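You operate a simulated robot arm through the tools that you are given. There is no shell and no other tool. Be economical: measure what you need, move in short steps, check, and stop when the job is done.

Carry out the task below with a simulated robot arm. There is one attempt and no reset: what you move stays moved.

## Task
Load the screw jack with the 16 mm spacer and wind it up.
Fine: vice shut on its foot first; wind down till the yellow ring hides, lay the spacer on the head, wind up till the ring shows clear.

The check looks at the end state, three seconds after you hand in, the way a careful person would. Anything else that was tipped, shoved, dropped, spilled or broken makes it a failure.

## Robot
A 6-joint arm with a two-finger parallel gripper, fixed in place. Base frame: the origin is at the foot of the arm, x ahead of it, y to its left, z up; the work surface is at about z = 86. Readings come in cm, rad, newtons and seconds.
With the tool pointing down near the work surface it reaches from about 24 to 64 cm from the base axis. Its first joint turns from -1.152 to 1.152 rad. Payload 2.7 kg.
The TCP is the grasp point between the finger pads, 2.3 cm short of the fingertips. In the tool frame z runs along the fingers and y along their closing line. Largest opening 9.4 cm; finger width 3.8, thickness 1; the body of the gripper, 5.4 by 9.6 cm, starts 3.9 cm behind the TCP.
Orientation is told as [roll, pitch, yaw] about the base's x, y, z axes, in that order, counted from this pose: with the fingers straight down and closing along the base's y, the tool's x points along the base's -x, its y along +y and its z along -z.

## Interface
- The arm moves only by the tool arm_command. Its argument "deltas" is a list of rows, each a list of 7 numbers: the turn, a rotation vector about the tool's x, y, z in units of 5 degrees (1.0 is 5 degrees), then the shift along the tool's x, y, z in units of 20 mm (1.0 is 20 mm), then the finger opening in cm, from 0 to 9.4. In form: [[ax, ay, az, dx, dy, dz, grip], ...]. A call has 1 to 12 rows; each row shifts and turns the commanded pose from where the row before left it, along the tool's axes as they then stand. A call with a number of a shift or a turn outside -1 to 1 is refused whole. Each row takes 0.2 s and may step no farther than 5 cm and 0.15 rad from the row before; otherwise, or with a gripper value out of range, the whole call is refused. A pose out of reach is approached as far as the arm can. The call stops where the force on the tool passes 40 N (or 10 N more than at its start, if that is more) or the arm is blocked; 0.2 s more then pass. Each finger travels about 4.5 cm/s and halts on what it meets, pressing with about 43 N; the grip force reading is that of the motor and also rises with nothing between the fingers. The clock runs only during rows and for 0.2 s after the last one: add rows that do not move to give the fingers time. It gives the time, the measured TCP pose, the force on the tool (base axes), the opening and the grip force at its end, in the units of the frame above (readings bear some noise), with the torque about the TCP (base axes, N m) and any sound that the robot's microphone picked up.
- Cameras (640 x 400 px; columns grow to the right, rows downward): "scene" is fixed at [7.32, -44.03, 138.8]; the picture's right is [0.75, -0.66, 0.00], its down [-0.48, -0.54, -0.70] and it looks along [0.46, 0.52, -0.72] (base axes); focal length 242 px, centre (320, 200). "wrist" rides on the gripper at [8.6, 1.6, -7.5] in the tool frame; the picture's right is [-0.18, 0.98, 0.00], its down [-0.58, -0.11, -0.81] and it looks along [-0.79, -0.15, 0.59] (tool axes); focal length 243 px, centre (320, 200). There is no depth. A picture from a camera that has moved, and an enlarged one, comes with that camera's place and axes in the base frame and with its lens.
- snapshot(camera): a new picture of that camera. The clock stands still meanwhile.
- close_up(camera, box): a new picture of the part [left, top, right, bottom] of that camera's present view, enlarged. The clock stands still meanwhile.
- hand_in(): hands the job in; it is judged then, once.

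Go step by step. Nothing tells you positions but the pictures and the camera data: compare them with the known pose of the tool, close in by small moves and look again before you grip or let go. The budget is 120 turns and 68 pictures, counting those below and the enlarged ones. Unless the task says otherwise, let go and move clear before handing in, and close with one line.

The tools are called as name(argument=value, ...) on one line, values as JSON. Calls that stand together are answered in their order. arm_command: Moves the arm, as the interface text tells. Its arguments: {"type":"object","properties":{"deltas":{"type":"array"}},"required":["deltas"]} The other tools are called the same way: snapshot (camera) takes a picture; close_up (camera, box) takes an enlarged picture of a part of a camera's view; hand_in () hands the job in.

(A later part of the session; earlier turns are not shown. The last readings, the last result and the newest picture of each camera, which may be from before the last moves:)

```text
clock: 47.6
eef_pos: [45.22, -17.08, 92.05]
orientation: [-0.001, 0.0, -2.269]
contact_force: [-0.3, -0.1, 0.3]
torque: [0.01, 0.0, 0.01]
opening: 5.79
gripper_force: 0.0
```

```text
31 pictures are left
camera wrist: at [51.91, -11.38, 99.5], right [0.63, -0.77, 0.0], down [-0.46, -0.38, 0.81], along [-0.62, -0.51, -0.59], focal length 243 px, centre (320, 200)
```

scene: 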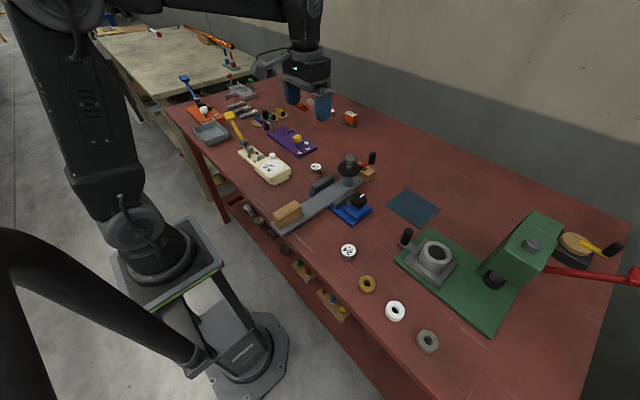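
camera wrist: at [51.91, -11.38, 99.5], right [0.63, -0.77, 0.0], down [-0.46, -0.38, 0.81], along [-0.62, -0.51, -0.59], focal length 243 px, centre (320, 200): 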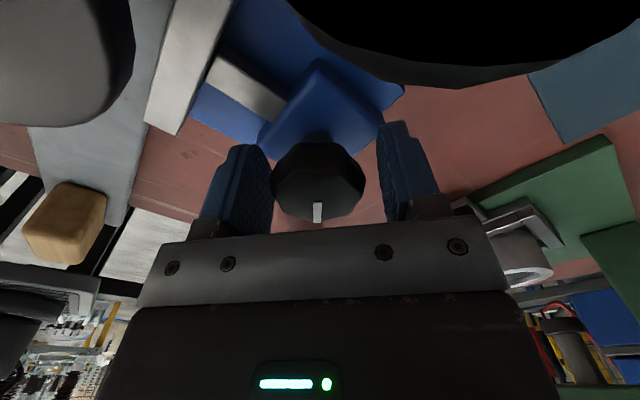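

The knob holds, about 25° tighter than before. Comparing the ring pictures, clockwise seems to lower the head. I'll lift off and re-locate the jack.

arm_command(deltas=[[0, 0, 0, 0, 0, -1, 5.8], [0, 0, 0, 0, 0, -1, 5.8], [0, 0, 0, 0, 0, -1, 5.8], [0, 0, 0, 0, 0, -1, 5.8], [0, 0, -1, 0, 0, -1, 5.8], [0, 0, -1, 0, 0, -1, 5.8], [0, 0, -1, 0, 0, -0.8, 5.8], [0, 0, -1, 0, 0, 0, 5.8], [0, 0, -1, 0, 0, 0, 5.8], [0, 0, -1, 0, 0, 0, 5.8], [0, 0, -1, 0, 0, 0, 5.8], [0, 0, -1, 0, 0, 0, 5.8]])

arm_command(deltas=[[0, 0, -1, 0.5, 0, 0, 5.8], [0, 0, -1, 0.5, 0, 0, 5.8], [0, 0, -1, 0.5, 0, 0, 5.8], [0, 0, -1, 0.5, 0, 0, 5.8], [0, 0, -1, 0.5, 0, 0, 5.8], [0, 0, -1, 0.5, 0, 0, 5.8], [0, 0, -1, 0.5, 0, 0, 5.8], [0, 0, -1, 0, 0, 0, 5.8]])

snapshot(camera="wrist")

close_up(camera="scene", box=[290, 135, 390, 198])

```text
clock: 50.2
eef_pos: [45.18, -17.04, 105.7]
orientation: [0.001, 0.0, -1.57]
contact_force: [-0.1, 0.1, 0.1]
torque: [0.02, -0.03, 0.01]
opening: 5.82
gripper_force: 0.0
```

```text
clock: 52.0
eef_pos: [43.41, -10.37, 105.62]
orientation: [0.001, 0.0, -0.871]
contact_force: [0.4, 0.3, 0.4]
torque: [-0.01, 0.01, -0.02]
opening: 5.79
gripper_force: 0.0
```

```text
30 pictures are left
camera wrist: at [38.97, -2.64, 113.07], right [0.87, 0.49, 0.0], down [0.29, -0.51, 0.81], along [0.4, -0.7, -0.59], focal length 243 px, centre (320, 200)
```

wrist: 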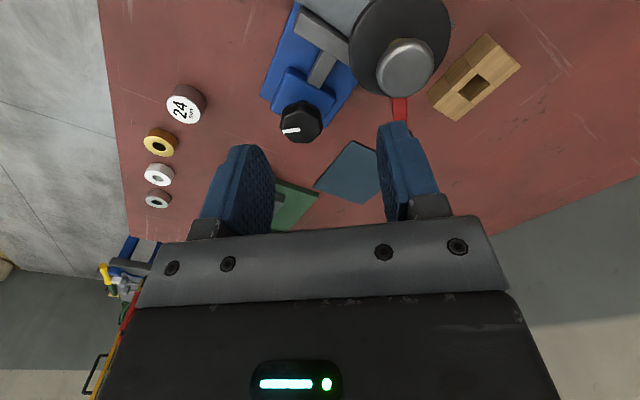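

```text
6.35 times, centred on (340, 166) of scene
camera zoom: at [7.32, -44.03, 138.8], right [0.75, -0.66, 0.0], down [-0.48, -0.54, -0.7], along [0.46, 0.52, -0.72], focal length 1533 px, centre (193, 413)
```

zoom: 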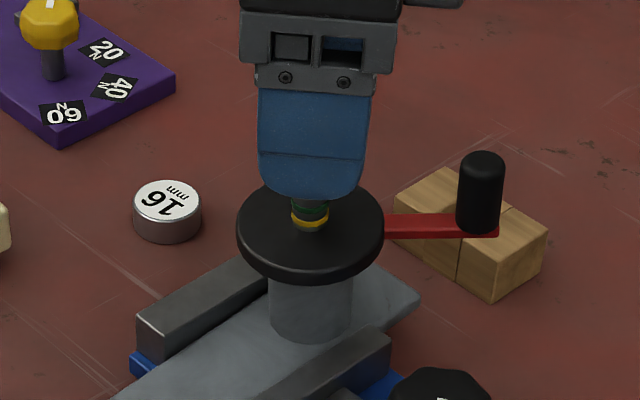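

The jack axis is now near (48.2, -6.2) and the handle near (54.2, -10.9), radius about 7.6. I'll align the fingers' closing line tangentially and go above the handle.

arm_command(deltas=[[0, 0, -0.8, 0, 0, 0, 4], [0, 0, -0.8, 0, 0, 0, 4], [0, 0, -0.8, 0, 0, 0, 4], [0, 0, 0, -0.735, 0.52, 0, 4], [0, 0, 0, -0.735, 0.52, 0, 4], [0, 0, 0, -0.735, 0.52, 0, 4], [0, 0, 0, -0.735, 0.52, 0, 4], [0, 0, 0, -0.735, 0.52, 0, 4], [0, 0, 0, -0.735, 0.52, 0, 4]])

snapshot(camera="wrist")

close_up(camera="scene", box=[290, 135, 390, 198])

```text
clock: 54.0
eef_pos: [54.22, -10.95, 105.63]
orientation: [-0.001, 0.0, -0.663]
contact_force: [-0.5, -0.7, 0.4]
torque: [0.03, -0.03, 0.0]
opening: 4.01
gripper_force: 0.0
```

```text
28 pictures are left
camera wrist: at [48.28, -4.27, 113.05], right [0.75, 0.66, 0.0], down [0.39, -0.44, 0.81], along [0.53, -0.6, -0.59], focal length 243 px, centre (320, 200)
```

wrist: 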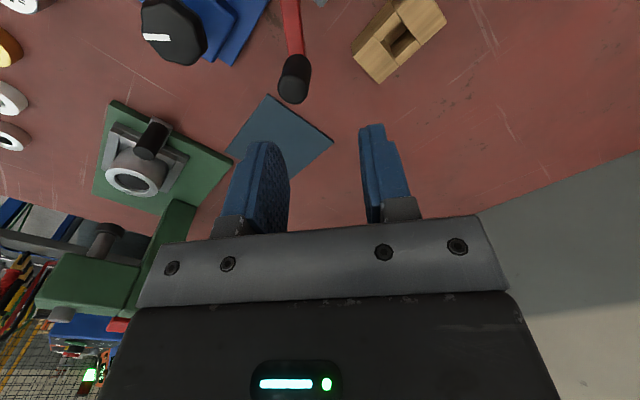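

```text
6.35 times, centred on (340, 166) of scene
camera zoom: at [7.31, -44.03, 138.8], right [0.75, -0.66, 0.0], down [-0.48, -0.54, -0.7], along [0.46, 0.52, -0.72], focal length 1533 px, centre (193, 413)
```

zoom: 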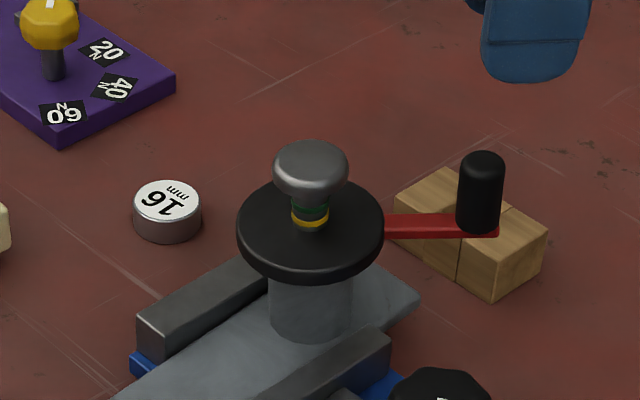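

The two cameras suggest the handle top is now a bit higher (z≈98.5) at about (52.6, -11.6). I'll check whether the foot sits flat.

close_up(camera="scene", box=[255, 150, 385, 231])

```text
4.92 times, centred on (320, 190) of scene
camera zoom: at [7.31, -44.03, 138.8], right [0.75, -0.66, 0.0], down [-0.48, -0.54, -0.7], along [0.46, 0.52, -0.72], focal length 1189 px, centre (320, 247)
```

zoom: 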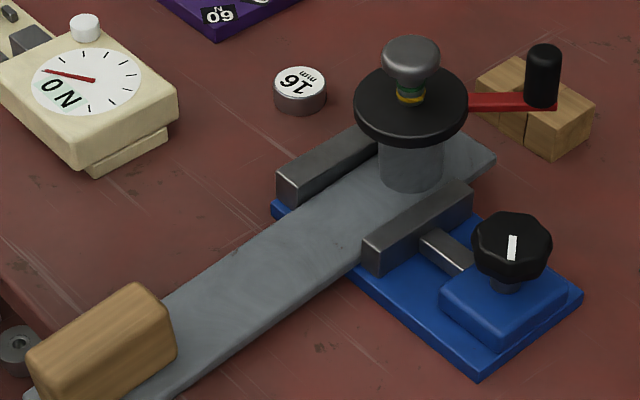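

arm_command(deltas=[[0, 0, 0, 0.2, -0.36, 0.7, 4.4], [0, 0, 0, 0.19, -0.36, 0.7, 4.4], [0, 0, 0, 0, 0, 0.65, 4.4]])

snapshot(camera="wrist")

```text
clock: 54.8
eef_pos: [52.71, -11.55, 101.56]
orientation: [-0.001, 0.001, -0.664]
contact_force: [-0.3, 0.3, -0.1]
torque: [0.0, -0.02, 0.01]
opening: 4.37
gripper_force: 0.1
```

```text
25 pictures are left
camera wrist: at [46.75, -4.9, 108.96], right [0.75, 0.66, 0.0], down [0.39, -0.44, 0.81], along [0.53, -0.6, -0.59], focal length 243 px, centre (320, 200)
```

wrist: 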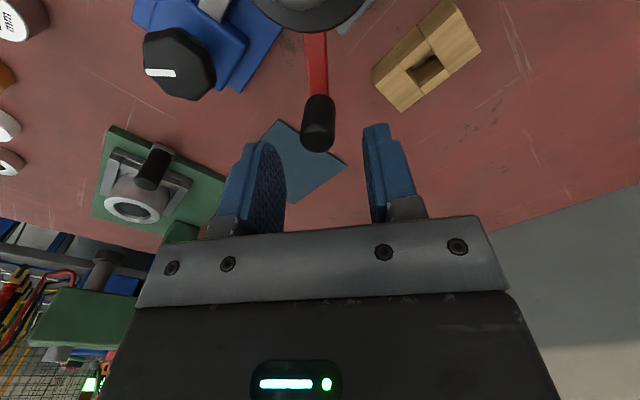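

The handle is aligned below the fingers and the crank arm points straight at the jack axis. Descend to z≈97.8 and cage the handle loosely.

arm_command(deltas=[[0, 0, 0, 0, -0.04, 0.7, 4.4], [0, 0, 0, 0, 0, 0.7, 4.4], [0, 0, 0, 0, 0, 0.45, 4.4], [0, 0, 0, 0, 0, 0, 2.7], [0, 0, 0, 0, 0, 0, 2.7]])

snapshot(camera="wrist")

```text
clock: 56.0
eef_pos: [52.52, -11.5, 97.82]
orientation: [0.001, 0.0, -0.663]
contact_force: [-0.9, 0.7, -0.6]
torque: [-0.02, 0.0, 0.01]
opening: 2.71
gripper_force: 0.0
```

```text
24 pictures are left
camera wrist: at [46.71, -4.93, 105.27], right [0.75, 0.66, 0.0], down [0.39, -0.44, 0.81], along [0.53, -0.6, -0.59], focal length 243 px, centre (320, 200)
```

wrist: 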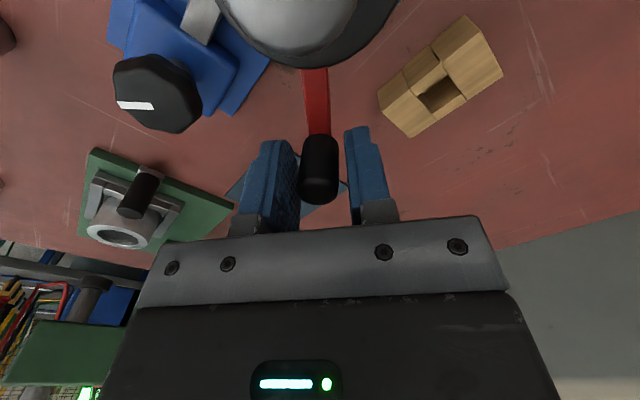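

Handle is caged. Try four gentle rows clockwise (20°), tool turning along with the crank.

arm_command(deltas=[[0, 0, 1, 0.014, -0.327, 0, 2.7], [0, 0, 1, 0.014, -0.327, 0, 2.7], [0, 0, 1, 0.014, -0.327, 0, 2.7], [0, 0, 1, 0.014, -0.327, 0, 2.7]])

close_up(camera="scene", box=[255, 150, 385, 231])

```text
clock: 57.0
eef_pos: [50.69, -13.3, 97.7]
orientation: [0.0, -0.001, -1.015]
contact_force: [2.6, 2.4, 0.8]
torque: [0.1, -0.07, 0.01]
opening: 2.84
gripper_force: 1.4
```

```text
4.92 times, centred on (320, 190) of scene
camera zoom: at [7.32, -44.02, 138.8], right [0.75, -0.66, 0.0], down [-0.48, -0.54, -0.7], along [0.46, 0.52, -0.72], focal length 1189 px, centre (320, 247)
```

zoom: 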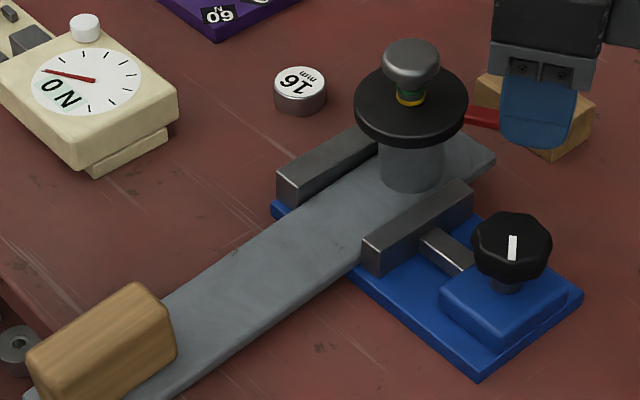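

Very light force (≈3 N) and the jack stays put. Continue clockwise.

arm_command(deltas=[[0, 0, 1, 0.03, -0.327, 0, 2.7], [0, 0, 1, 0.03, -0.327, 0, 2.7], [0, 0, 1, 0.03, -0.327, 0, 2.7], [0, 0, 1, 0.03, -0.327, 0, 2.7], [0, 0, 1, 0.03, -0.327, 0, 2.7], [0, 0, 1, 0.03, -0.327, 0, 2.7], [0, 0, 1, 0.03, -0.327, 0, 2.7], [0, 0, 1, 0.03, -0.327, 0, 2.7], [0, 0, 1, 0.03, -0.327, 0, 2.7], [0, 0, 1, 0.03, -0.327, 0, 2.7], [0, 0, 1, 0.03, -0.327, 0, 2.7], [0, 0, 1, 0.03, -0.327, 0, 2.7]])

snapshot(camera="wrist")

close_up(camera="scene", box=[255, 150, 385, 231])

```text
clock: 59.6
eef_pos: [43.2, -13.32, 97.77]
orientation: [-0.001, -0.001, -2.062]
contact_force: [2.6, -1.9, -1.2]
torque: [-0.04, -0.06, -0.04]
opening: 2.86
gripper_force: 1.3
```

```text
22 pictures are left
camera wrist: at [48.61, -6.33, 105.25], right [0.78, -0.63, 0.0], down [-0.37, -0.46, 0.81], along [-0.5, -0.63, -0.59], focal length 243 px, centre (320, 200)
```

wrist: 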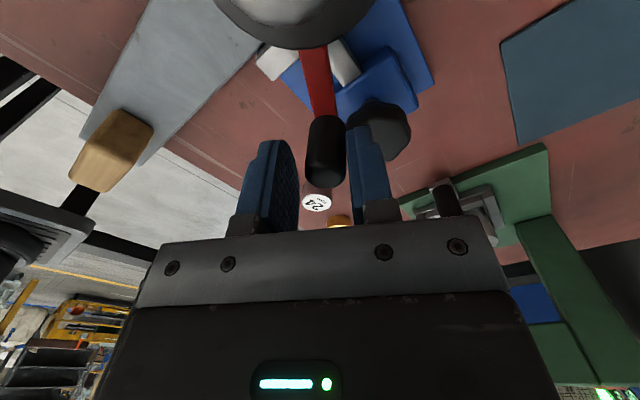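

```text
4.92 times, centred on (320, 190) of scene
camera zoom: at [7.32, -44.03, 138.8], right [0.75, -0.66, 0.0], down [-0.48, -0.54, -0.7], along [0.46, 0.52, -0.72], focal length 1189 px, centre (320, 247)
```

zoom: 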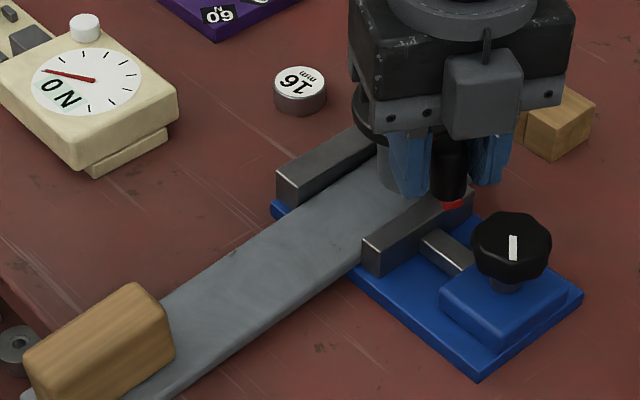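

Vice knob and foot unmoved. Continue a bit further clockwise.

arm_command(deltas=[[0, 0, 1, 0.06, -0.327, 0, 2.7], [0, 0, 1, 0.06, -0.327, 0, 2.7], [0, 0, 1, 0.06, -0.327, 0, 2.7], [0, 0, 1, 0.06, -0.327, 0, 2.7], [0, 0, 1, 0.06, -0.327, 0, 2.7], [0, 0, 1, 0.03, -0.327, 0, 2.7], [0, 0, 1, 0.03, -0.327, 0, 2.7], [0, 0, 1, 0.03, -0.327, 0, 2.7]])

```text
clock: 61.4
eef_pos: [40.11, -8.95, 97.78]
orientation: [0.0, -0.001, -2.76]
contact_force: [1.9, -3.1, 0.5]
torque: [-0.06, -0.07, 0.02]
opening: 2.85
gripper_force: 2.1
```

Still free. Continue on.

arm_command(deltas=[[0, 0, 1, 0.03, -0.327, 0, 2.7], [0, 0, 1, 0.03, -0.327, 0, 2.7], [0, 0, 1, 0.03, -0.327, 0, 2.7], [0, 0, 1, 0.03, -0.327, 0, 2.7], [0, 0, 1, 0.03, -0.327, 0, 2.7], [0, 0, 1, 0.03, -0.327, 0, 2.7]])

snapshot(camera="wrist")

close_up(camera="scene", box=[290, 135, 390, 198])

```text
clock: 62.8
eef_pos: [38.41, -13.22, 97.15]
orientation: [-0.029, 0.001, 3.022]
contact_force: [-1.1, 1.9, 0.2]
torque: [0.18, -0.1, 0.12]
opening: 2.81
gripper_force: 9.9
out of reach, approached as far as the arm can: row 4, 5, 6
```

```text
20 pictures are left
camera wrist: at [46.58, -16.01, 104.58], right [-0.3, -0.95, -0.03], down [-0.57, 0.15, 0.81], along [-0.77, 0.26, -0.59], focal length 243 px, centre (320, 200)
```

wrist: 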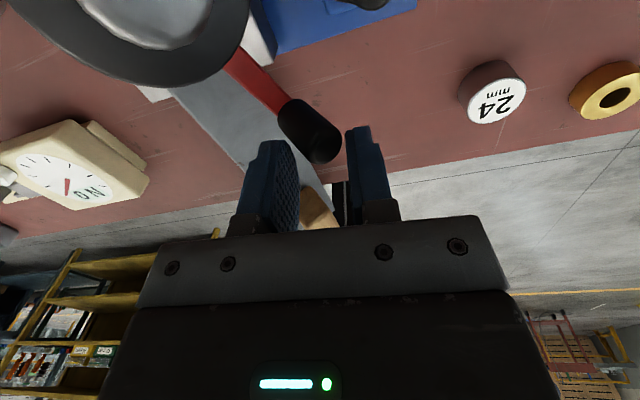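

```text
6.35 times, centred on (340, 166) of scene
camera zoom: at [7.32, -44.02, 138.8], right [0.75, -0.66, 0.0], down [-0.48, -0.54, -0.7], along [0.46, 0.52, -0.72], focal length 1533 px, centre (193, 413)
```

zoom: 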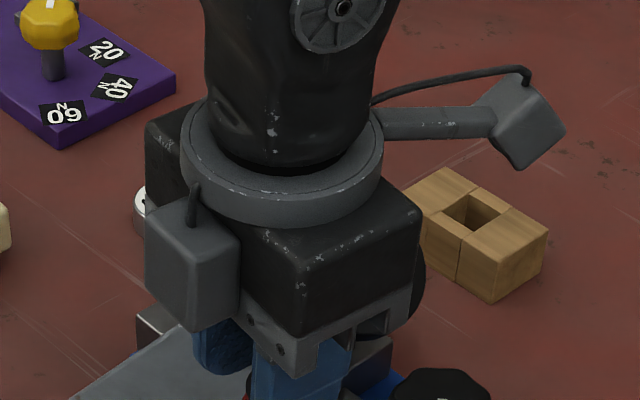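

The wrist hit its joint limit near -170° and swung aside. I'll rise straight off while turning back.

arm_command(deltas=[[0, 0, 0, 0, 0, -0.8, 4.4], [0, 0, 0, 0, 0, -0.8, 4.4], [0, 0, 0, 0, 0, -0.8, 4.4], [0, 0, 0, 0, 0, -0.8, 4.4]])

```text
clock: 63.8
eef_pos: [37.87, -15.08, 103.51]
orientation: [-0.006, 0.0, 3.007]
contact_force: [0.7, 0.7, -0.1]
torque: [-0.02, -0.01, -0.01]
opening: 4.4
gripper_force: 0.0
out of reach, approached as far as the arm can: row 1, 2
```

arm_command(deltas=[[0, 0, -1, 0, 0, -0.3, 4.4], [0, 0, -1, 0, 0, 0, 4.4], [0, 0, -1, 0, 0, 0, 4.4], [0, 0, -1, 0, 0, 0, 4.4], [0, 0, -1, 0, 0, 0, 4.4], [0, 0, -1, 0, 0, 0, 4.4]])

close_up(camera="scene", box=[250, 125, 410, 225])

```text
clock: 65.2
eef_pos: [37.91, -14.93, 104.13]
orientation: [0.0, -0.001, -2.757]
contact_force: [0.2, 0.4, 1.2]
torque: [-0.01, 0.04, 0.05]
opening: 4.4
gripper_force: 0.0
```

```text
4.00 times, centred on (330, 175) of scene
camera zoom: at [7.32, -44.03, 138.8], right [0.75, -0.66, 0.0], down [-0.48, -0.54, -0.7], along [0.46, 0.52, -0.72], focal length 966 px, centre (280, 300)
```

zoom: 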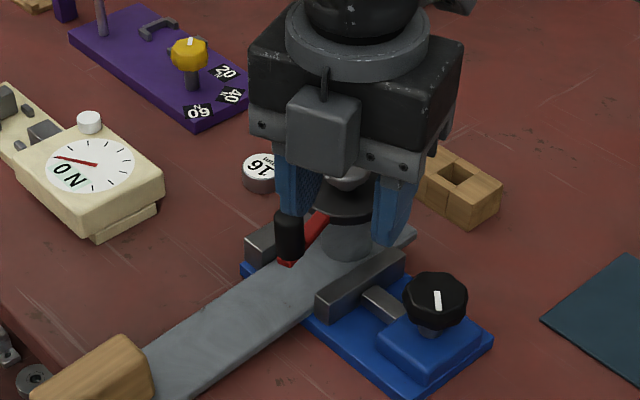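

Handle now points toward the robot (θ≈-167°). I'll rotate the tool back to about +13° so I can push another half turn.

arm_command(deltas=[[0, 0, -1, 0, 0, -0.2, 4.4], [0, 0, -1, 0, 0, 0, 4.4], [0, 0, -1, 0, 0, 0, 4.4], [0, 0, -1, 0, 0, 0, 4.4], [0, 0, -1, 0, 0, 0, 4.4], [0, 0, -1, 0, 0, 0, 4.4], [0, 0, -1, 0, 0, 0, 4.4], [0, 0, -1, 0, 0, 0, 4.4], [0, 0, -1, 0, 0, 0, 4.4], [0, 0, -1, 0, 0, 0, 4.4], [0, 0, -1, 0, 0, 0, 4.4], [0, 0, -1, 0, 0, 0, 4.4]])

arm_command(deltas=[[0, 0, -1, 0, 0, 0, 4.4], [0, 0, -1, 0, 0, 0, 4.4], [0, 0, -1, 0, 0, 0, 4.4], [0, 0, -1, 0, 0, 0, 4.4], [0, 0, -1, 0, 0, 0, 4.4], [0, 0, -1, 0, 0, 0, 4.4], [0, 0, -1, 0, 0, 0, 4.4], [0, 0, -1, 0, 0, 0, 4.4], [0, 0, -1, 0, 0, 0, 4.4], [0, 0, -1, 0, 0, 0, 4.4], [0, 0, -1, 0, 0, 0, 4.4], [0, 0, -1, 0, 0, 0, 4.4]])

arm_command(deltas=[[0, 0, -1, 0, 0, 0, 4.4], [0, 0, -1, 0, 0, 0, 4.4], [0, 0, -1, 0, 0, 0, 4.4], [0, 0, -1, 0, 0, 0, 4.4], [0, 0, -1, 0, 0, 0, 4.4], [0, 0, -1, 0, 0, 0, 4.4], [0, 0, -1, 0, 0, 0, 4.4], [0, 0, 0, 0.5, 0.5, 0, 4.4], [0, 0, 0, 0.3, 0.6, 0, 4.4], [0, 0, 0, 0.3, 0.6, 0, 4.4], [0, 0, 0, 0, 0.6, 0, 4.4]])

snapshot(camera="wrist")

close_up(camera="scene", box=[270, 130, 370, 193])

```text
clock: 67.8
eef_pos: [37.78, -14.78, 104.63]
orientation: [0.001, 0.001, -1.708]
contact_force: [0.0, -0.1, -0.4]
torque: [0.01, 0.04, 0.02]
opening: 4.41
gripper_force: 0.0
```

```text
clock: 70.4
eef_pos: [38.06, -15.0, 104.45]
orientation: [0.0, 0.0, -0.661]
contact_force: [-0.6, 0.3, 0.0]
torque: [-0.01, 0.06, 0.02]
opening: 4.39
gripper_force: 0.0
```

```text
clock: 72.8
eef_pos: [35.89, -10.22, 104.64]
orientation: [0.001, 0.001, -0.053]
contact_force: [0.0, 0.0, 0.3]
torque: [-0.01, 0.01, 0.01]
opening: 4.39
gripper_force: 0.1
```

```text
17 pictures are left
camera wrist: at [27.33, -8.09, 111.98], right [0.24, 0.97, 0.0], down [0.57, -0.14, 0.81], along [0.78, -0.19, -0.59], focal length 243 px, centre (320, 200)
```

wrist: 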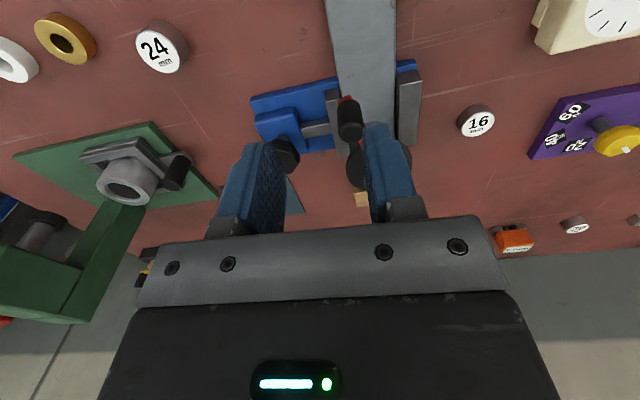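

```text
6.35 times, centred on (320, 162) of scene
camera zoom: at [7.31, -44.03, 138.8], right [0.75, -0.66, 0.0], down [-0.48, -0.54, -0.7], along [0.46, 0.52, -0.72], focal length 1533 px, centre (320, 444)
```

zoom: 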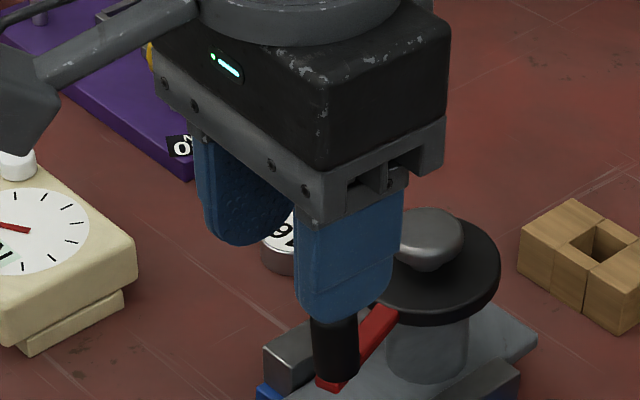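

The head looks much lower now. I'll move clear toward the spacer and check whether the ring is hidden.

arm_command(deltas=[[0, 0, 0, 0, 0.95, -0.3, 6], [0, 0, 0, -0.8, 0.95, 0, 6], [0, 0, 0, -0.95, 0.95, 0, 6], [0, 0, 0, -0.95, 0.95, 0, 6], [0, 0, 0, -0.95, 0.95, 0, 6], [0, 0, 0, -0.95, 0.95, 0, 6], [0, 0, 0, -0.95, 0.95, 0, 6], [0, 0, 0, -0.95, 0.95, 0, 6]])

close_up(camera="scene", box=[285, 140, 385, 203])

snapshot(camera="wrist")

```text
clock: 74.6
eef_pos: [49.7, 4.13, 105.22]
orientation: [0.0, 0.001, -0.053]
contact_force: [0.2, -0.6, 0.4]
torque: [-0.01, 0.02, -0.01]
opening: 5.99
gripper_force: 0.0
```

```text
6.35 times, centred on (335, 172) of scene
camera zoom: at [7.31, -44.03, 138.8], right [0.75, -0.66, 0.0], down [-0.48, -0.54, -0.7], along [0.46, 0.52, -0.72], focal length 1533 px, centre (225, 381)
```

zoom: 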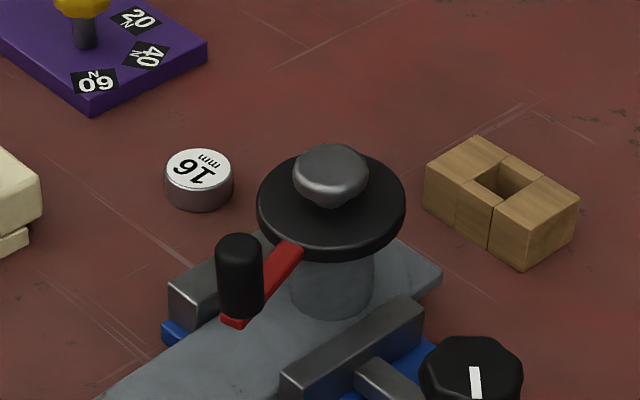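

```text
14 pictures are left
camera wrist: at [41.14, 6.36, 112.6], right [0.24, 0.97, 0.0], down [0.58, -0.14, 0.81], along [0.78, -0.19, -0.59], focal length 243 px, centre (320, 200)
```

wrist: 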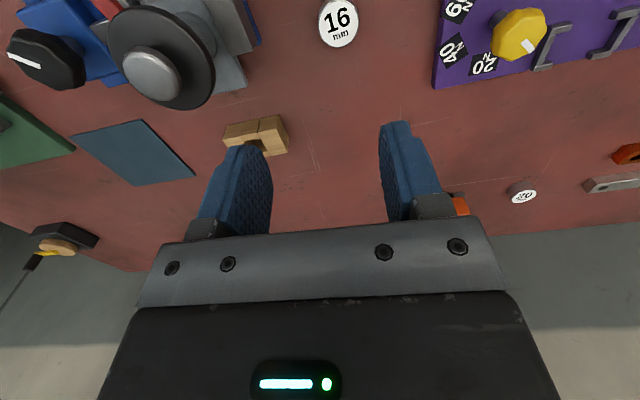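

The ring is hidden and the vice and foot have held. Now for the spacer at about (49.3, 5.8): move over it and descend.

arm_command(deltas=[[0, 0, 0, 0.12, 0.41, 0.6, 6], [0, 0, 0, 0.12, 0.41, 0.8, 6], [0, 0, 0, 0, 0, 0.95, 6], [0, 0, 0, 0, 0, 0.95, 6], [0, 0, 0, 0, 0, 0.95, 6], [0, 0, 0, 0, 0, 0.95, 6], [0, 0, 0, 0, 0, 0.9, 6]])

snapshot(camera="wrist")

```text
clock: 76.2
eef_pos: [49.37, 5.86, 92.98]
orientation: [-0.001, 0.001, -0.053]
contact_force: [0.2, -0.7, 0.5]
torque: [0.0, 0.0, -0.03]
opening: 6.03
gripper_force: 0.0
```

```text
13 pictures are left
camera wrist: at [40.7, 7.95, 100.38], right [0.24, 0.97, 0.0], down [0.57, -0.14, 0.81], along [0.78, -0.19, -0.59], focal length 243 px, centre (320, 200)
```

wrist: 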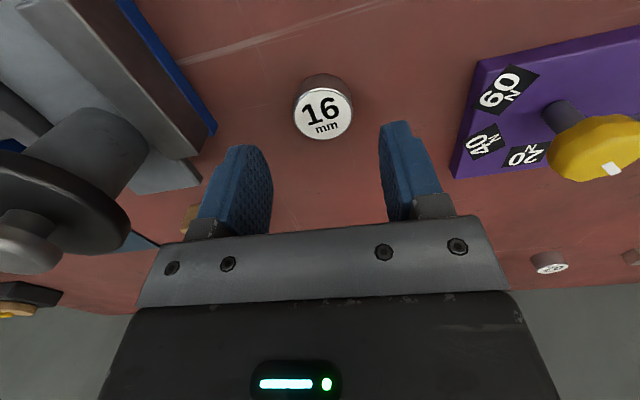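

Spacer centred. Descend to z≈89 and grip.

arm_command(deltas=[[0, 0, 0, 0.1, 0.1, 0.6, 6], [0, 0, 0, 0, 0, 0.7, 6], [0, 0, 0, 0, 0, 0.7, 6], [0, 0, 0, 0, 0, 0, 3], [0, 0, 0, 0, 0, 0, 3], [0, 0, 0, 0, 0, 0, 3], [0, 0, 0, 0, 0, 0, 3]])

```text
clock: 77.8
eef_pos: [49.09, 6.09, 89.01]
orientation: [0.0, -0.001, -0.052]
contact_force: [0.3, -0.7, -1.3]
torque: [0.01, 0.03, 0.03]
opening: 3.51
gripper_force: 43.1
```

Spacer gripped (3.5 cm). Lift and carry it over the jack head at about (46.5, -6.8).

arm_command(deltas=[[0, 0, 0, 0, 0, -0.9, 3], [0, 0, 0, 0, 0, -0.95, 3], [0, 0, 0, 0, 0, -0.95, 3], [0, 0, 0, 0, 0, -0.95, 3], [0, 0, 0, 0, 0, -0.95, 3], [0, 0, 0, 0, 0, -0.95, 3], [0, 0, 0, 0, 0, -0.95, 3], [0, 0, 0, 0, 0, -0.95, 3]])

arm_command(deltas=[[0, 0, 0, 0.12, -0.81, 0, 3], [0, 0, 0, 0.12, -0.81, 0, 3], [0, 0, 0, 0.12, -0.81, 0, 3], [0, 0, 0, 0.12, -0.81, 0, 3], [0, 0, 0, 0.12, -0.81, 0, 3], [0, 0, 0, 0.12, -0.81, 0, 3], [0, 0, 0, 0.12, -0.81, 0, 3], [0, 0, 0, 0.12, -0.81, 0, 3]])

snapshot(camera="wrist")

close_up(camera="scene", box=[285, 140, 385, 203])

```text
clock: 79.6
eef_pos: [49.1, 6.1, 104.05]
orientation: [-0.001, 0.002, -0.052]
contact_force: [-0.4, 0.6, -0.3]
torque: [-0.01, -0.04, 0.03]
opening: 3.49
gripper_force: 43.4
```

```text
clock: 81.4
eef_pos: [46.43, -6.79, 104.14]
orientation: [0.0, 0.001, -0.053]
contact_force: [-0.6, -0.2, -0.5]
torque: [0.01, 0.01, -0.01]
opening: 3.5
gripper_force: 43.2
```

```text
12 pictures are left
camera wrist: at [37.88, -4.65, 111.5], right [0.24, 0.97, 0.0], down [0.57, -0.14, 0.81], along [0.78, -0.19, -0.59], focal length 243 px, centre (320, 200)
```

wrist: 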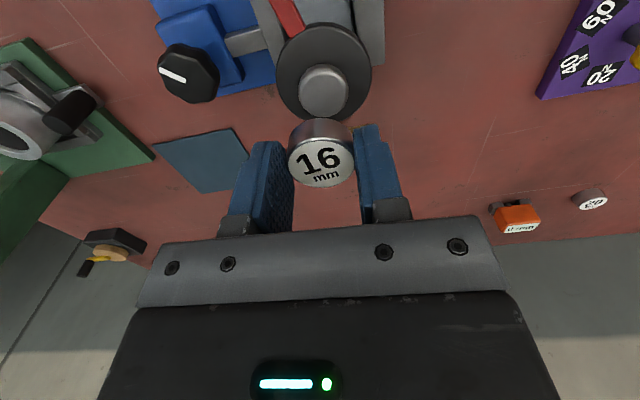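

```text
6.35 times, centred on (335, 172) of scene
camera zoom: at [7.32, -44.03, 138.8], right [0.75, -0.66, 0.0], down [-0.48, -0.54, -0.7], along [0.46, 0.52, -0.72], focal length 1533 px, centre (225, 381)
```

zoom: 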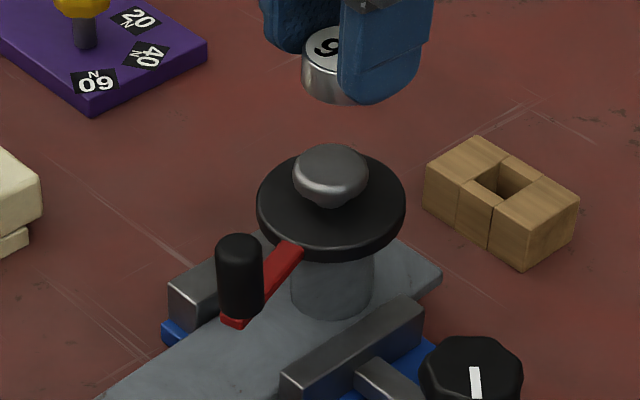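

The head is almost under the spacer; a small shift (+0.1, +0.15) then descend most of the way and look.

arm_command(deltas=[[0, 0, 0, -0.05, 0.08, 0.6, 3], [0, 0, 0, 0, 0, 0.6, 3], [0, 0, 0, 0, 0, 0.6, 3]])

snapshot(camera="wrist")

close_up(camera="scene", box=[285, 140, 385, 203])

```text
clock: 82.2
eef_pos: [46.54, -6.63, 100.43]
orientation: [-0.001, 0.001, -0.05]
contact_force: [1.0, -0.6, -1.2]
torque: [-0.04, 0.01, -0.02]
opening: 3.51
gripper_force: 43.3
```

```text
10 pictures are left
camera wrist: at [38.0, -4.44, 107.85], right [0.24, 0.97, 0.0], down [0.57, -0.14, 0.81], along [0.78, -0.19, -0.59], focal length 243 px, centre (320, 200)
```

wrist: 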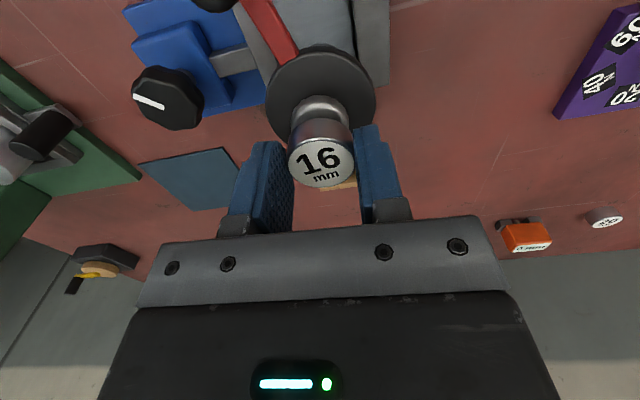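

```text
6.35 times, centred on (335, 172) of scene
camera zoom: at [7.32, -44.03, 138.8], right [0.75, -0.66, 0.0], down [-0.48, -0.54, -0.7], along [0.46, 0.52, -0.72], focal length 1533 px, centre (225, 381)
```

zoom: 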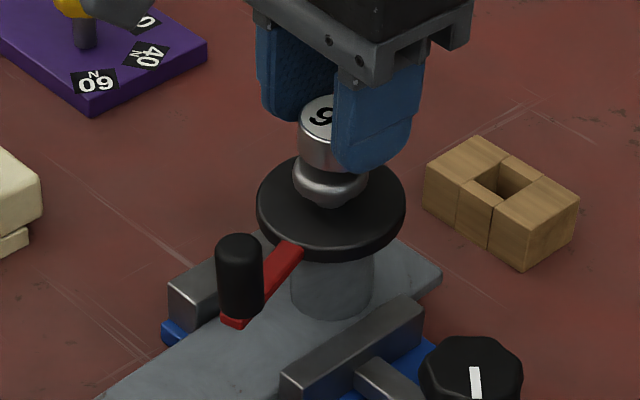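

Nearly aligned; small correction and descend in fine steps until contact.

arm_command(deltas=[[0, 0, 0, 0.07, 0.04, 0.2, 3], [0, 0, 0, 0, 0, 0.2, 3], [0, 0, 0, 0, 0, 0.1, 3]])

arm_command(deltas=[[0, 0, 0, 0, 0, 0.05, 3], [0, 0, 0, 0, 0, 0.05, 3]])

```text
clock: 83.0
eef_pos: [46.48, -6.46, 99.47]
orientation: [0.001, -0.001, -0.052]
contact_force: [2.0, 0.1, 4.8]
torque: [0.02, -0.15, -0.05]
opening: 3.51
gripper_force: 43.2
```

```text
clock: 83.6
eef_pos: [46.54, -6.43, 99.32]
orientation: [0.0, -0.001, -0.052]
contact_force: [1.5, -1.1, 5.0]
torque: [0.03, -0.16, 0.0]
opening: 3.48
gripper_force: 43.1
```

Contact of about 5 N. Check before releasing.

close_up(camera="scene", box=[285, 140, 385, 203])

```text
6.35 times, centred on (335, 172) of scene
camera zoom: at [7.31, -44.03, 138.8], right [0.75, -0.66, 0.0], down [-0.48, -0.54, -0.7], along [0.46, 0.52, -0.72], focal length 1533 px, centre (225, 381)
```

zoom: 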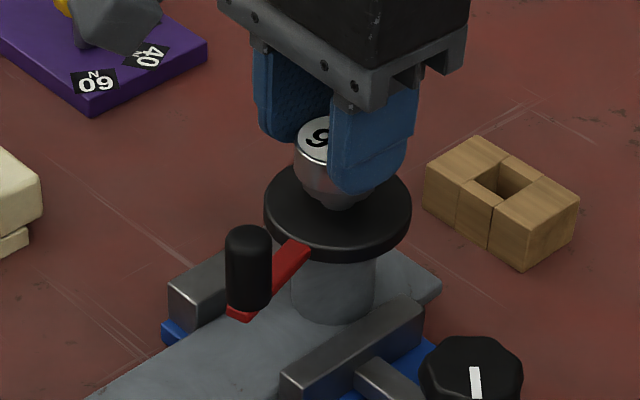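

Pressing moved the disc slightly, so the foot may be tilted in the vice. I'll look at the whole foot and table edge.

close_up(camera="scene", box=[225, 150, 385, 250])

```text
4.00 times, centred on (305, 200) of scene
camera zoom: at [7.31, -44.03, 138.8], right [0.75, -0.66, 0.0], down [-0.48, -0.54, -0.7], along [0.46, 0.52, -0.72], focal length 966 px, centre (380, 200)
```

zoom: 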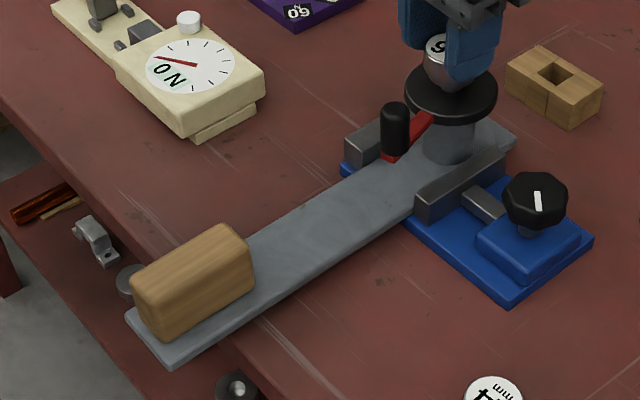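

The jack's foot has slid out over the table edge and sits tilted in the vice, which isn't acceptable. I'll put the spacer back on the table, then slide the foot back flat.

arm_command(deltas=[[0, 0, 0, 0, 0, -0.8, 3], [0, 0, 0, 0, 0, -0.8, 3], [0, 0, 0, 0, 0, -0.8, 3], [0, 0, 0, -0.12, 0.79, 0, 3], [0, 0, 0, -0.12, 0.79, 0, 3], [0, 0, 0, -0.12, 0.79, 0, 3], [0, 0, 0, -0.12, 0.79, 0, 3], [0, 0, 0, -0.12, 0.79, 0, 3], [0, 0, 0, -0.12, 0.79, 0, 3], [0, 0, 0, -0.12, 0.79, 0, 3], [0, 0, 0, -0.12, 0.79, 0, 3]])

arm_command(deltas=[[0, 0, 0, 0, 0, 0.95, 3], [0, 0, 0, 0, 0, 0.95, 3], [0, 0, 0, 0, 0, 0.95, 3], [0, 0, 0, 0, 0, 0.95, 3], [0, 0, 0, 0, 0, 0.95, 3], [0, 0, 0, 0, 0, 0.95, 3], [0, 0, 0, 0, 0, 0.95, 3], [0, 0, 0, 0, 0, 0.4, 3]])

```text
clock: 86.0
eef_pos: [49.04, 6.1, 104.04]
orientation: [0.0, 0.003, -0.052]
contact_force: [-0.3, -0.6, -0.3]
torque: [-0.02, 0.03, 0.01]
opening: 3.49
gripper_force: 43.1
```

```text
clock: 87.8
eef_pos: [49.09, 6.1, 89.87]
orientation: [0.0, 0.0, -0.052]
contact_force: [0.4, -0.6, -0.7]
torque: [0.01, 0.0, -0.01]
opening: 3.49
gripper_force: 43.0
```

arm_command(deltas=[[0, 0, 0, 0, 0, 0.2, 3], [0, 0, 0, 0, 0, 0.15, 3], [0, 0, 0, 0, 0, 0.04, 3]])

arm_command(deltas=[[0, 0, 0, 0, 0, 0, 5.5], [0, 0, 0, 0, 0, 0, 5.5], [0, 0, 0, 0, 0, -0.8, 6], [0, 0, 0, 0, 0, -0.95, 6], [0, 0, 0, 0, 0, -0.95, 6], [0, 0, 0, 0, 0, -0.95, 6], [0, 0, 0, 0, 0, -0.95, 6], [0, 0, 0, 0, 0, -0.95, 6], [0, 0, 0, 0, 0, -0.95, 6], [0, 0, 0, 0, 0, -0.95, 6]])

```text
clock: 88.6
eef_pos: [49.13, 6.04, 89.12]
orientation: [-0.002, 0.0, -0.052]
contact_force: [-0.3, 0.0, 0.5]
torque: [-0.01, -0.02, -0.02]
opening: 3.49
gripper_force: 42.8
```

```text
clock: 90.8
eef_pos: [49.03, 6.0, 104.07]
orientation: [0.001, 0.001, -0.051]
contact_force: [-0.4, 0.3, -0.1]
torque: [0.02, 0.0, -0.02]
opening: 6.01
gripper_force: 0.0
```

Now go above the foot bar near x≈35.

arm_command(deltas=[[0, 0, 0, 0.88, -0.77, 0, 8], [0, 0, 0, 0.88, -0.77, 0, 8], [0, 0, 0, 0.88, -0.77, 0, 8], [0, 0, 0, 0.88, -0.77, 0, 8], [0, 0, 0, 0.88, -0.77, 0, 8], [0, 0, 0, 0.88, -0.77, 0, 8], [0, 0, 0, 0.88, -0.77, 0, 8], [0, 0, 0, 0.88, -0.77, 0, 8]])

snapshot(camera="wrist")

close_up(camera="scene", box=[225, 150, 385, 250])

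```text
clock: 92.6
eef_pos: [34.31, -5.64, 104.09]
orientation: [0.002, 0.001, -0.051]
contact_force: [0.8, -0.6, 0.3]
torque: [-0.01, -0.02, 0.01]
opening: 7.99
gripper_force: 0.1
```

```text
6 pictures are left
camera wrist: at [25.72, -3.42, 111.5], right [0.23, 0.97, 0.0], down [0.57, -0.14, 0.81], along [0.78, -0.19, -0.59], focal length 243 px, centre (320, 200)
```

wrist: 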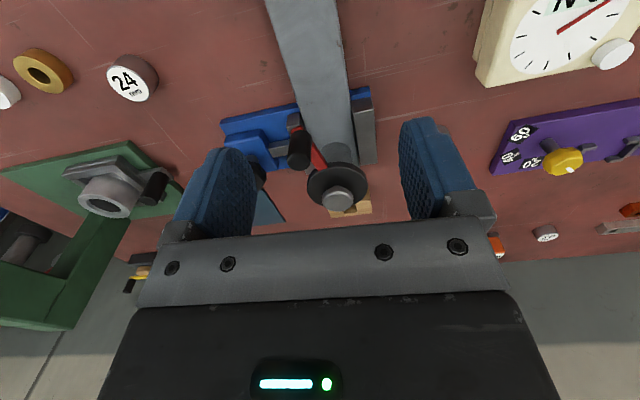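

```text
4.00 times, centred on (305, 200) of scene
camera zoom: at [7.32, -44.03, 138.8], right [0.75, -0.66, 0.0], down [-0.48, -0.54, -0.7], along [0.46, 0.52, -0.72], focal length 966 px, centre (380, 200)
```

zoom: 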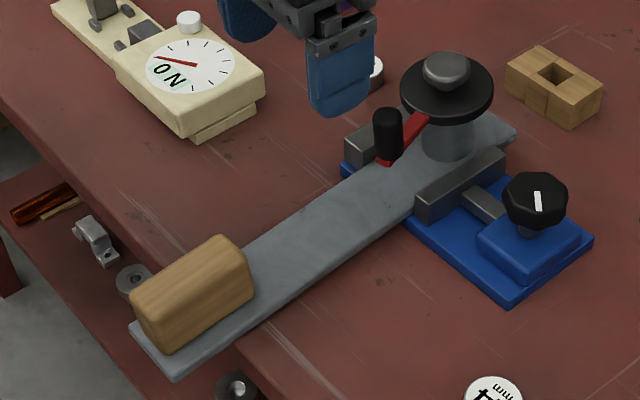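

The foot rocks at the table edge (≈x 24), so I'll grip the bar across its width at about (34, -6.7) and slide it back toward +x.

arm_command(deltas=[[0, 0, -0.6, 0.08, -0.26, 0.5, 8.8], [0, 0, -0.6, 0.07, -0.26, 0.8, 8.8], [0, 0, 0, 0, 0, 0.95, 8.8], [0, 0, 0, 0, 0, 0.95, 8.8], [0, 0, 0, 0, 0, 0.95, 8.8], [0, 0, 0, 0, 0, 0.95, 8.8]])

snapshot(camera="wrist")

```text
clock: 94.0
eef_pos: [34.09, -6.49, 93.86]
orientation: [-0.001, 0.0, 0.053]
contact_force: [0.1, 0.2, 0.1]
torque: [-0.01, -0.04, 0.02]
opening: 8.84
gripper_force: 0.1
```

```text
4 pictures are left
camera wrist: at [25.26, -5.35, 101.27], right [0.13, 0.99, 0.0], down [0.59, -0.08, 0.81], along [0.8, -0.11, -0.59], focal length 243 px, centre (320, 200)
```

wrist: 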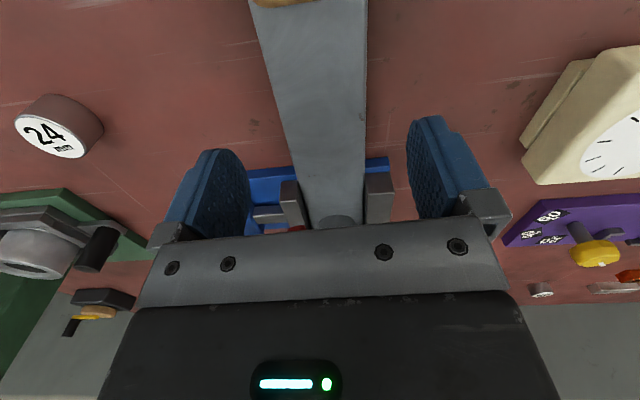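

Bar is centred between the fingers. Descend and close on it.

arm_command(deltas=[[0, 0, 0, 0, 0, 0.8, 8.8], [0, 0, 0, 0, 0, 0.8, 8.8], [0, 0, 0, 0, 0, 0.7, 8.8], [0, 0, 0, 0, 0, 0.2, 8.8], [0, 0, 0, 0, 0, 0, 3.5], [0, 0, 0, 0, 0, 0, 3.5], [0, 0, 0, 0, 0, 0, 3.5], [0, 0, 0, 0, 0, 0, 3.5]])

```text
clock: 94.5
eef_pos: [34.68, -6.65, 92.77]
orientation: [-0.007, -0.026, 0.056]
contact_force: [-3.4, -0.4, 8.6]
torque: [-0.11, -0.55, -0.03]
opening: 8.79
gripper_force: 0.0
stopped in row 2: the force on the tool passed its limit at 61 N (the readings are from after the stop); the commanded pose is now the measured one
```

The gripper body touched the crank handle's top. Back up, straighten, and shift 2.7 cm toward the robot before going down again.

arm_command(deltas=[[0, 0.3, 0, 0, 0, -0.5, 8.8], [0, 0, 0, 0.45, 0, 0, 8.8], [0, 0, 0, 0.45, 0, 0, 8.8], [0, 0, 0, 0.45, 0, 0, 8.8]])

close_up(camera="scene", box=[225, 150, 385, 250])

```text
clock: 95.5
eef_pos: [32.01, -6.84, 93.75]
orientation: [-0.003, 0.003, 0.054]
contact_force: [-0.2, -0.8, 0.8]
torque: [-0.01, 0.0, 0.02]
opening: 8.77
gripper_force: 0.0
```

```text
4.00 times, centred on (305, 200) of scene
camera zoom: at [7.32, -44.03, 138.8], right [0.75, -0.66, 0.0], down [-0.48, -0.54, -0.7], along [0.46, 0.52, -0.72], focal length 966 px, centre (380, 200)
```

zoom: 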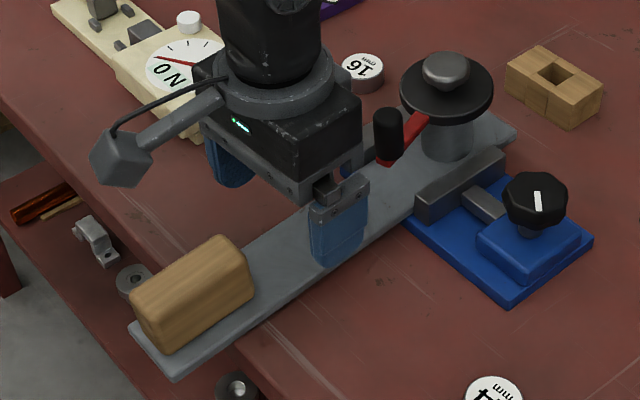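

Nothing else changed. Descend here and grip the bar.

arm_command(deltas=[[0, 0, 0, 0, 0, 0.6, 8.8], [0, 0, 0, 0, 0, 0.6, 8.8], [0, 0, 0, 0, 0, 0.6, 8.8], [0, 0, 0, 0, 0, 0.5, 8.8]])

arm_command(deltas=[[0, 0, 0, 0, 0, 0, 3.5], [0, 0, 0, 0, 0, 0, 3.5], [0, 0, 0, 0, 0, 0, 3.5], [0, 0, 0, 0, 0, 0, 3.5]])

```text
clock: 96.5
eef_pos: [31.94, -6.83, 89.14]
orientation: [-0.002, 0.002, 0.055]
contact_force: [0.0, -0.7, -0.2]
torque: [-0.01, 0.0, 0.0]
opening: 8.82
gripper_force: 0.1
```

```text
clock: 97.5
eef_pos: [31.82, -6.77, 89.21]
orientation: [-0.003, 0.005, 0.051]
contact_force: [-1.1, 2.5, 0.6]
torque: [0.13, 0.01, -0.75]
opening: 5.67
gripper_force: 43.4
```

Bar gripped (5.7 cm). Push toward +x in small steps.

arm_command(deltas=[[0, 0, 0, -0.1, 0, 0, 3.5], [0, 0, 0, -0.1, 0, 0, 3.5], [0, 0, 0, -0.1, 0, 0, 3.5]])

```text
clock: 98.3
eef_pos: [32.42, -6.95, 89.17]
orientation: [-0.005, 0.007, 0.049]
contact_force: [-20.0, -11.0, 17.9]
torque: [0.05, 0.9, -2.13]
opening: 5.65
gripper_force: 43.2
```

arm_command(deltas=[[0, 0, 0.2, -0.1, 0, 0, 3.5], [0, 0, 0, -0.1, 0, 0, 3.5], [0, 0, 0, -0.1, 0, 0, 3.5], [0, 0, 0, -0.1, 0, 0, 3.5], [0, 0, 0, -0.1, 0, 0, 3.5]])

```text
clock: 99.5
eef_pos: [33.51, -6.84, 89.2]
orientation: [-0.004, 0.003, 0.033]
contact_force: [-10.9, -13.3, 8.9]
torque: [-0.34, -0.67, -1.85]
opening: 5.61
gripper_force: 42.8
```

Sliding well with moderate force. Continue, easing the yaw.

arm_command(deltas=[[0, 0, 0.2, -0.1, 0, 0, 3.5], [0, 0, 0.2, -0.1, 0, 0, 3.5], [0, 0, 0, -0.1, 0, 0, 3.5], [0, 0, 0, -0.1, 0, 0, 3.5], [0, 0, 0, -0.1, 0, 0, 3.5], [0, 0, 0, -0.1, 0, 0, 3.5]])

close_up(camera="scene", box=[235, 140, 395, 240])

```text
clock: 100.9
eef_pos: [34.56, -6.7, 89.18]
orientation: [-0.005, 0.004, 0.004]
contact_force: [-18.3, 5.5, 30.2]
torque: [0.09, -0.07, 0.38]
opening: 5.6
gripper_force: 42.9
```

```text
4.00 times, centred on (315, 190) of scene
camera zoom: at [7.24, -44.01, 138.81], right [0.75, -0.66, 0.0], down [-0.47, -0.54, -0.7], along [0.46, 0.52, -0.72], focal length 966 px, centre (340, 240)
```

zoom: 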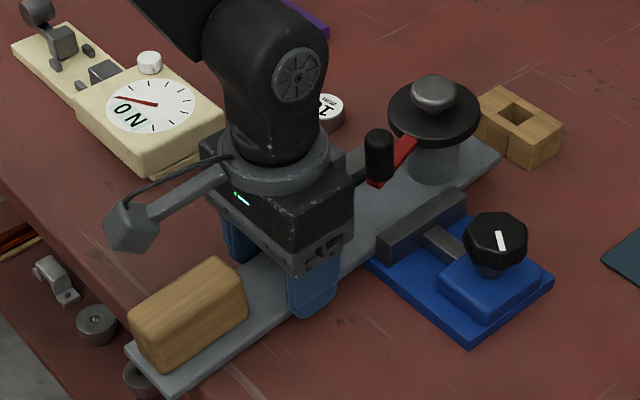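

About 1 cm left to the original place. Continue.

arm_command(deltas=[[0, 0, 0, -0.1, 0, 0, 3.5], [0, 0, 0, -0.1, 0, 0, 3.5], [0, 0, 0, -0.1, 0, 0, 3.5], [0, 0, 0, -0.1, 0, 0, 3.5], [0, 0, 0, -0.1, 0, 0, 3.5]])

```text
clock: 102.1
eef_pos: [35.57, -6.71, 89.21]
orientation: [-0.004, 0.005, 0.002]
contact_force: [-14.7, 7.7, 25.5]
torque: [0.32, 0.7, 0.33]
opening: 5.58
gripper_force: 43.1
```

Back at its place. The bar still pushes up on the tool, so I'll press it down flat while gripped.

arm_command(deltas=[[0, 0, 0, 0, 0, 0.05, 3.5], [0, 0, 0, 0, 0, 0.05, 3.5], [0, 0, 0, 0, 0, 0.05, 3.5], [0, 0, 0, 0, 0, 0.05, 3.5]])

```text
clock: 103.1
eef_pos: [35.66, -6.8, 88.92]
orientation: [-0.005, -0.001, 0.001]
contact_force: [-10.1, 5.6, 36.1]
torque: [0.25, 0.18, -0.03]
opening: 5.58
gripper_force: 43.7
```

Release the bar and rise.

arm_command(deltas=[[0, 0, 0, 0, 0, 0, 8], [0, 0, 0, 0, 0, 0, 8], [0, 0, 0, 0, 0, 0, 8], [0, 0, 0, 0, 0, -0.9, 8], [0, 0, 0, 0, 0, -0.95, 8], [0, 0, 0, 0, 0, -0.95, 8], [0, 0, 0, 0, 0, -0.95, 8], [0, 0, 0, 0, 0, -0.95, 8], [0, 0, 0, 0, 0, -0.95, 8], [0, 0, 0, 0, 0, -0.95, 6], [0, 0, 0, 0, 0, -0.95, 4]])

arm_command(deltas=[[0, 0, 0, -0.97, 0.01, 0, 0], [0, 0, 0, -0.97, 0.01, 0, 0], [0, 0, 0, -0.97, 0.01, 0, 0], [0, 0, 0, -0.97, 0.01, 0, 0], [0, 0, 0, -0.97, 0.01, 0, 0], [0, 0, 0, -0.97, 0.01, 0, 0], [0, 0, 0, -0.97, 0.01, 0, 0], [0, 0, 0, -0.9, 0.01, 0, 0]])

```text
clock: 105.5
eef_pos: [35.65, -6.7, 103.92]
orientation: [-0.003, 0.003, 0.001]
contact_force: [-0.9, 0.4, -0.4]
torque: [0.02, 0.02, 0.0]
opening: 4.01
gripper_force: 0.1
```

```text
clock: 107.3
eef_pos: [51.09, -6.41, 103.85]
orientation: [-0.004, 0.004, 0.002]
contact_force: [-0.8, -0.4, -0.5]
torque: [0.0, -0.01, -0.01]
opening: 0.0
gripper_force: 42.6
```

Descend with closed fingers to press the head gently and make sure the foot is flat.

arm_command(deltas=[[0, 0, 0, 0, 0, 0.6, 0], [0, 0, 0, 0, 0, 0.6, 0], [0, 0, 0, 0, 0, 0.6, 0], [0, 0, 0, 0, 0, 0.3, 0], [0, 0, 0, 0, 0, 0.1, 0], [0, 0, 0, 0, 0, 0.1, 0]])

arm_command(deltas=[[0, 0, 0, 0, 0, 0.1, 0], [0, 0, 0, 0, 0, 0.1, 0]])

```text
clock: 108.7
eef_pos: [50.98, -6.42, 99.15]
orientation: [-0.004, 0.004, 0.003]
contact_force: [0.4, -0.1, 0.9]
torque: [0.02, -0.01, -0.01]
opening: 0.01
gripper_force: 42.3
```

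```text
clock: 109.3
eef_pos: [51.01, -6.45, 98.74]
orientation: [-0.004, 0.004, 0.002]
contact_force: [0.0, 0.1, 0.2]
torque: [0.03, 0.01, 0.01]
opening: 0.0
gripper_force: 42.3
```

arm_command(deltas=[[0, 0, 0, 0, 0, 0.08, 0], [0, 0, 0, 0, 0, 0.08, 0], [0, 0, 0, 0, 0, 0.05, 0]])

arm_command(deltas=[[0, 0, 0, 0, 0, 0.05, 0], [0, 0, 0, 0, 0, 0.05, 0], [0, 0, 0, 0, 0, 0.05, 0]])

```text
clock: 110.1
eef_pos: [51.18, -6.43, 98.44]
orientation: [-0.005, 0.003, 0.001]
contact_force: [-3.4, -0.5, 7.2]
torque: [0.0, 0.0, 0.01]
opening: 0.01
gripper_force: 42.1
```

```text
clock: 110.9
eef_pos: [51.2, -6.49, 98.42]
orientation: [-0.006, -0.002, 0.003]
contact_force: [-9.3, 2.5, 34.0]
torque: [0.06, 0.83, -0.06]
opening: 0.0
gripper_force: 42.2
```

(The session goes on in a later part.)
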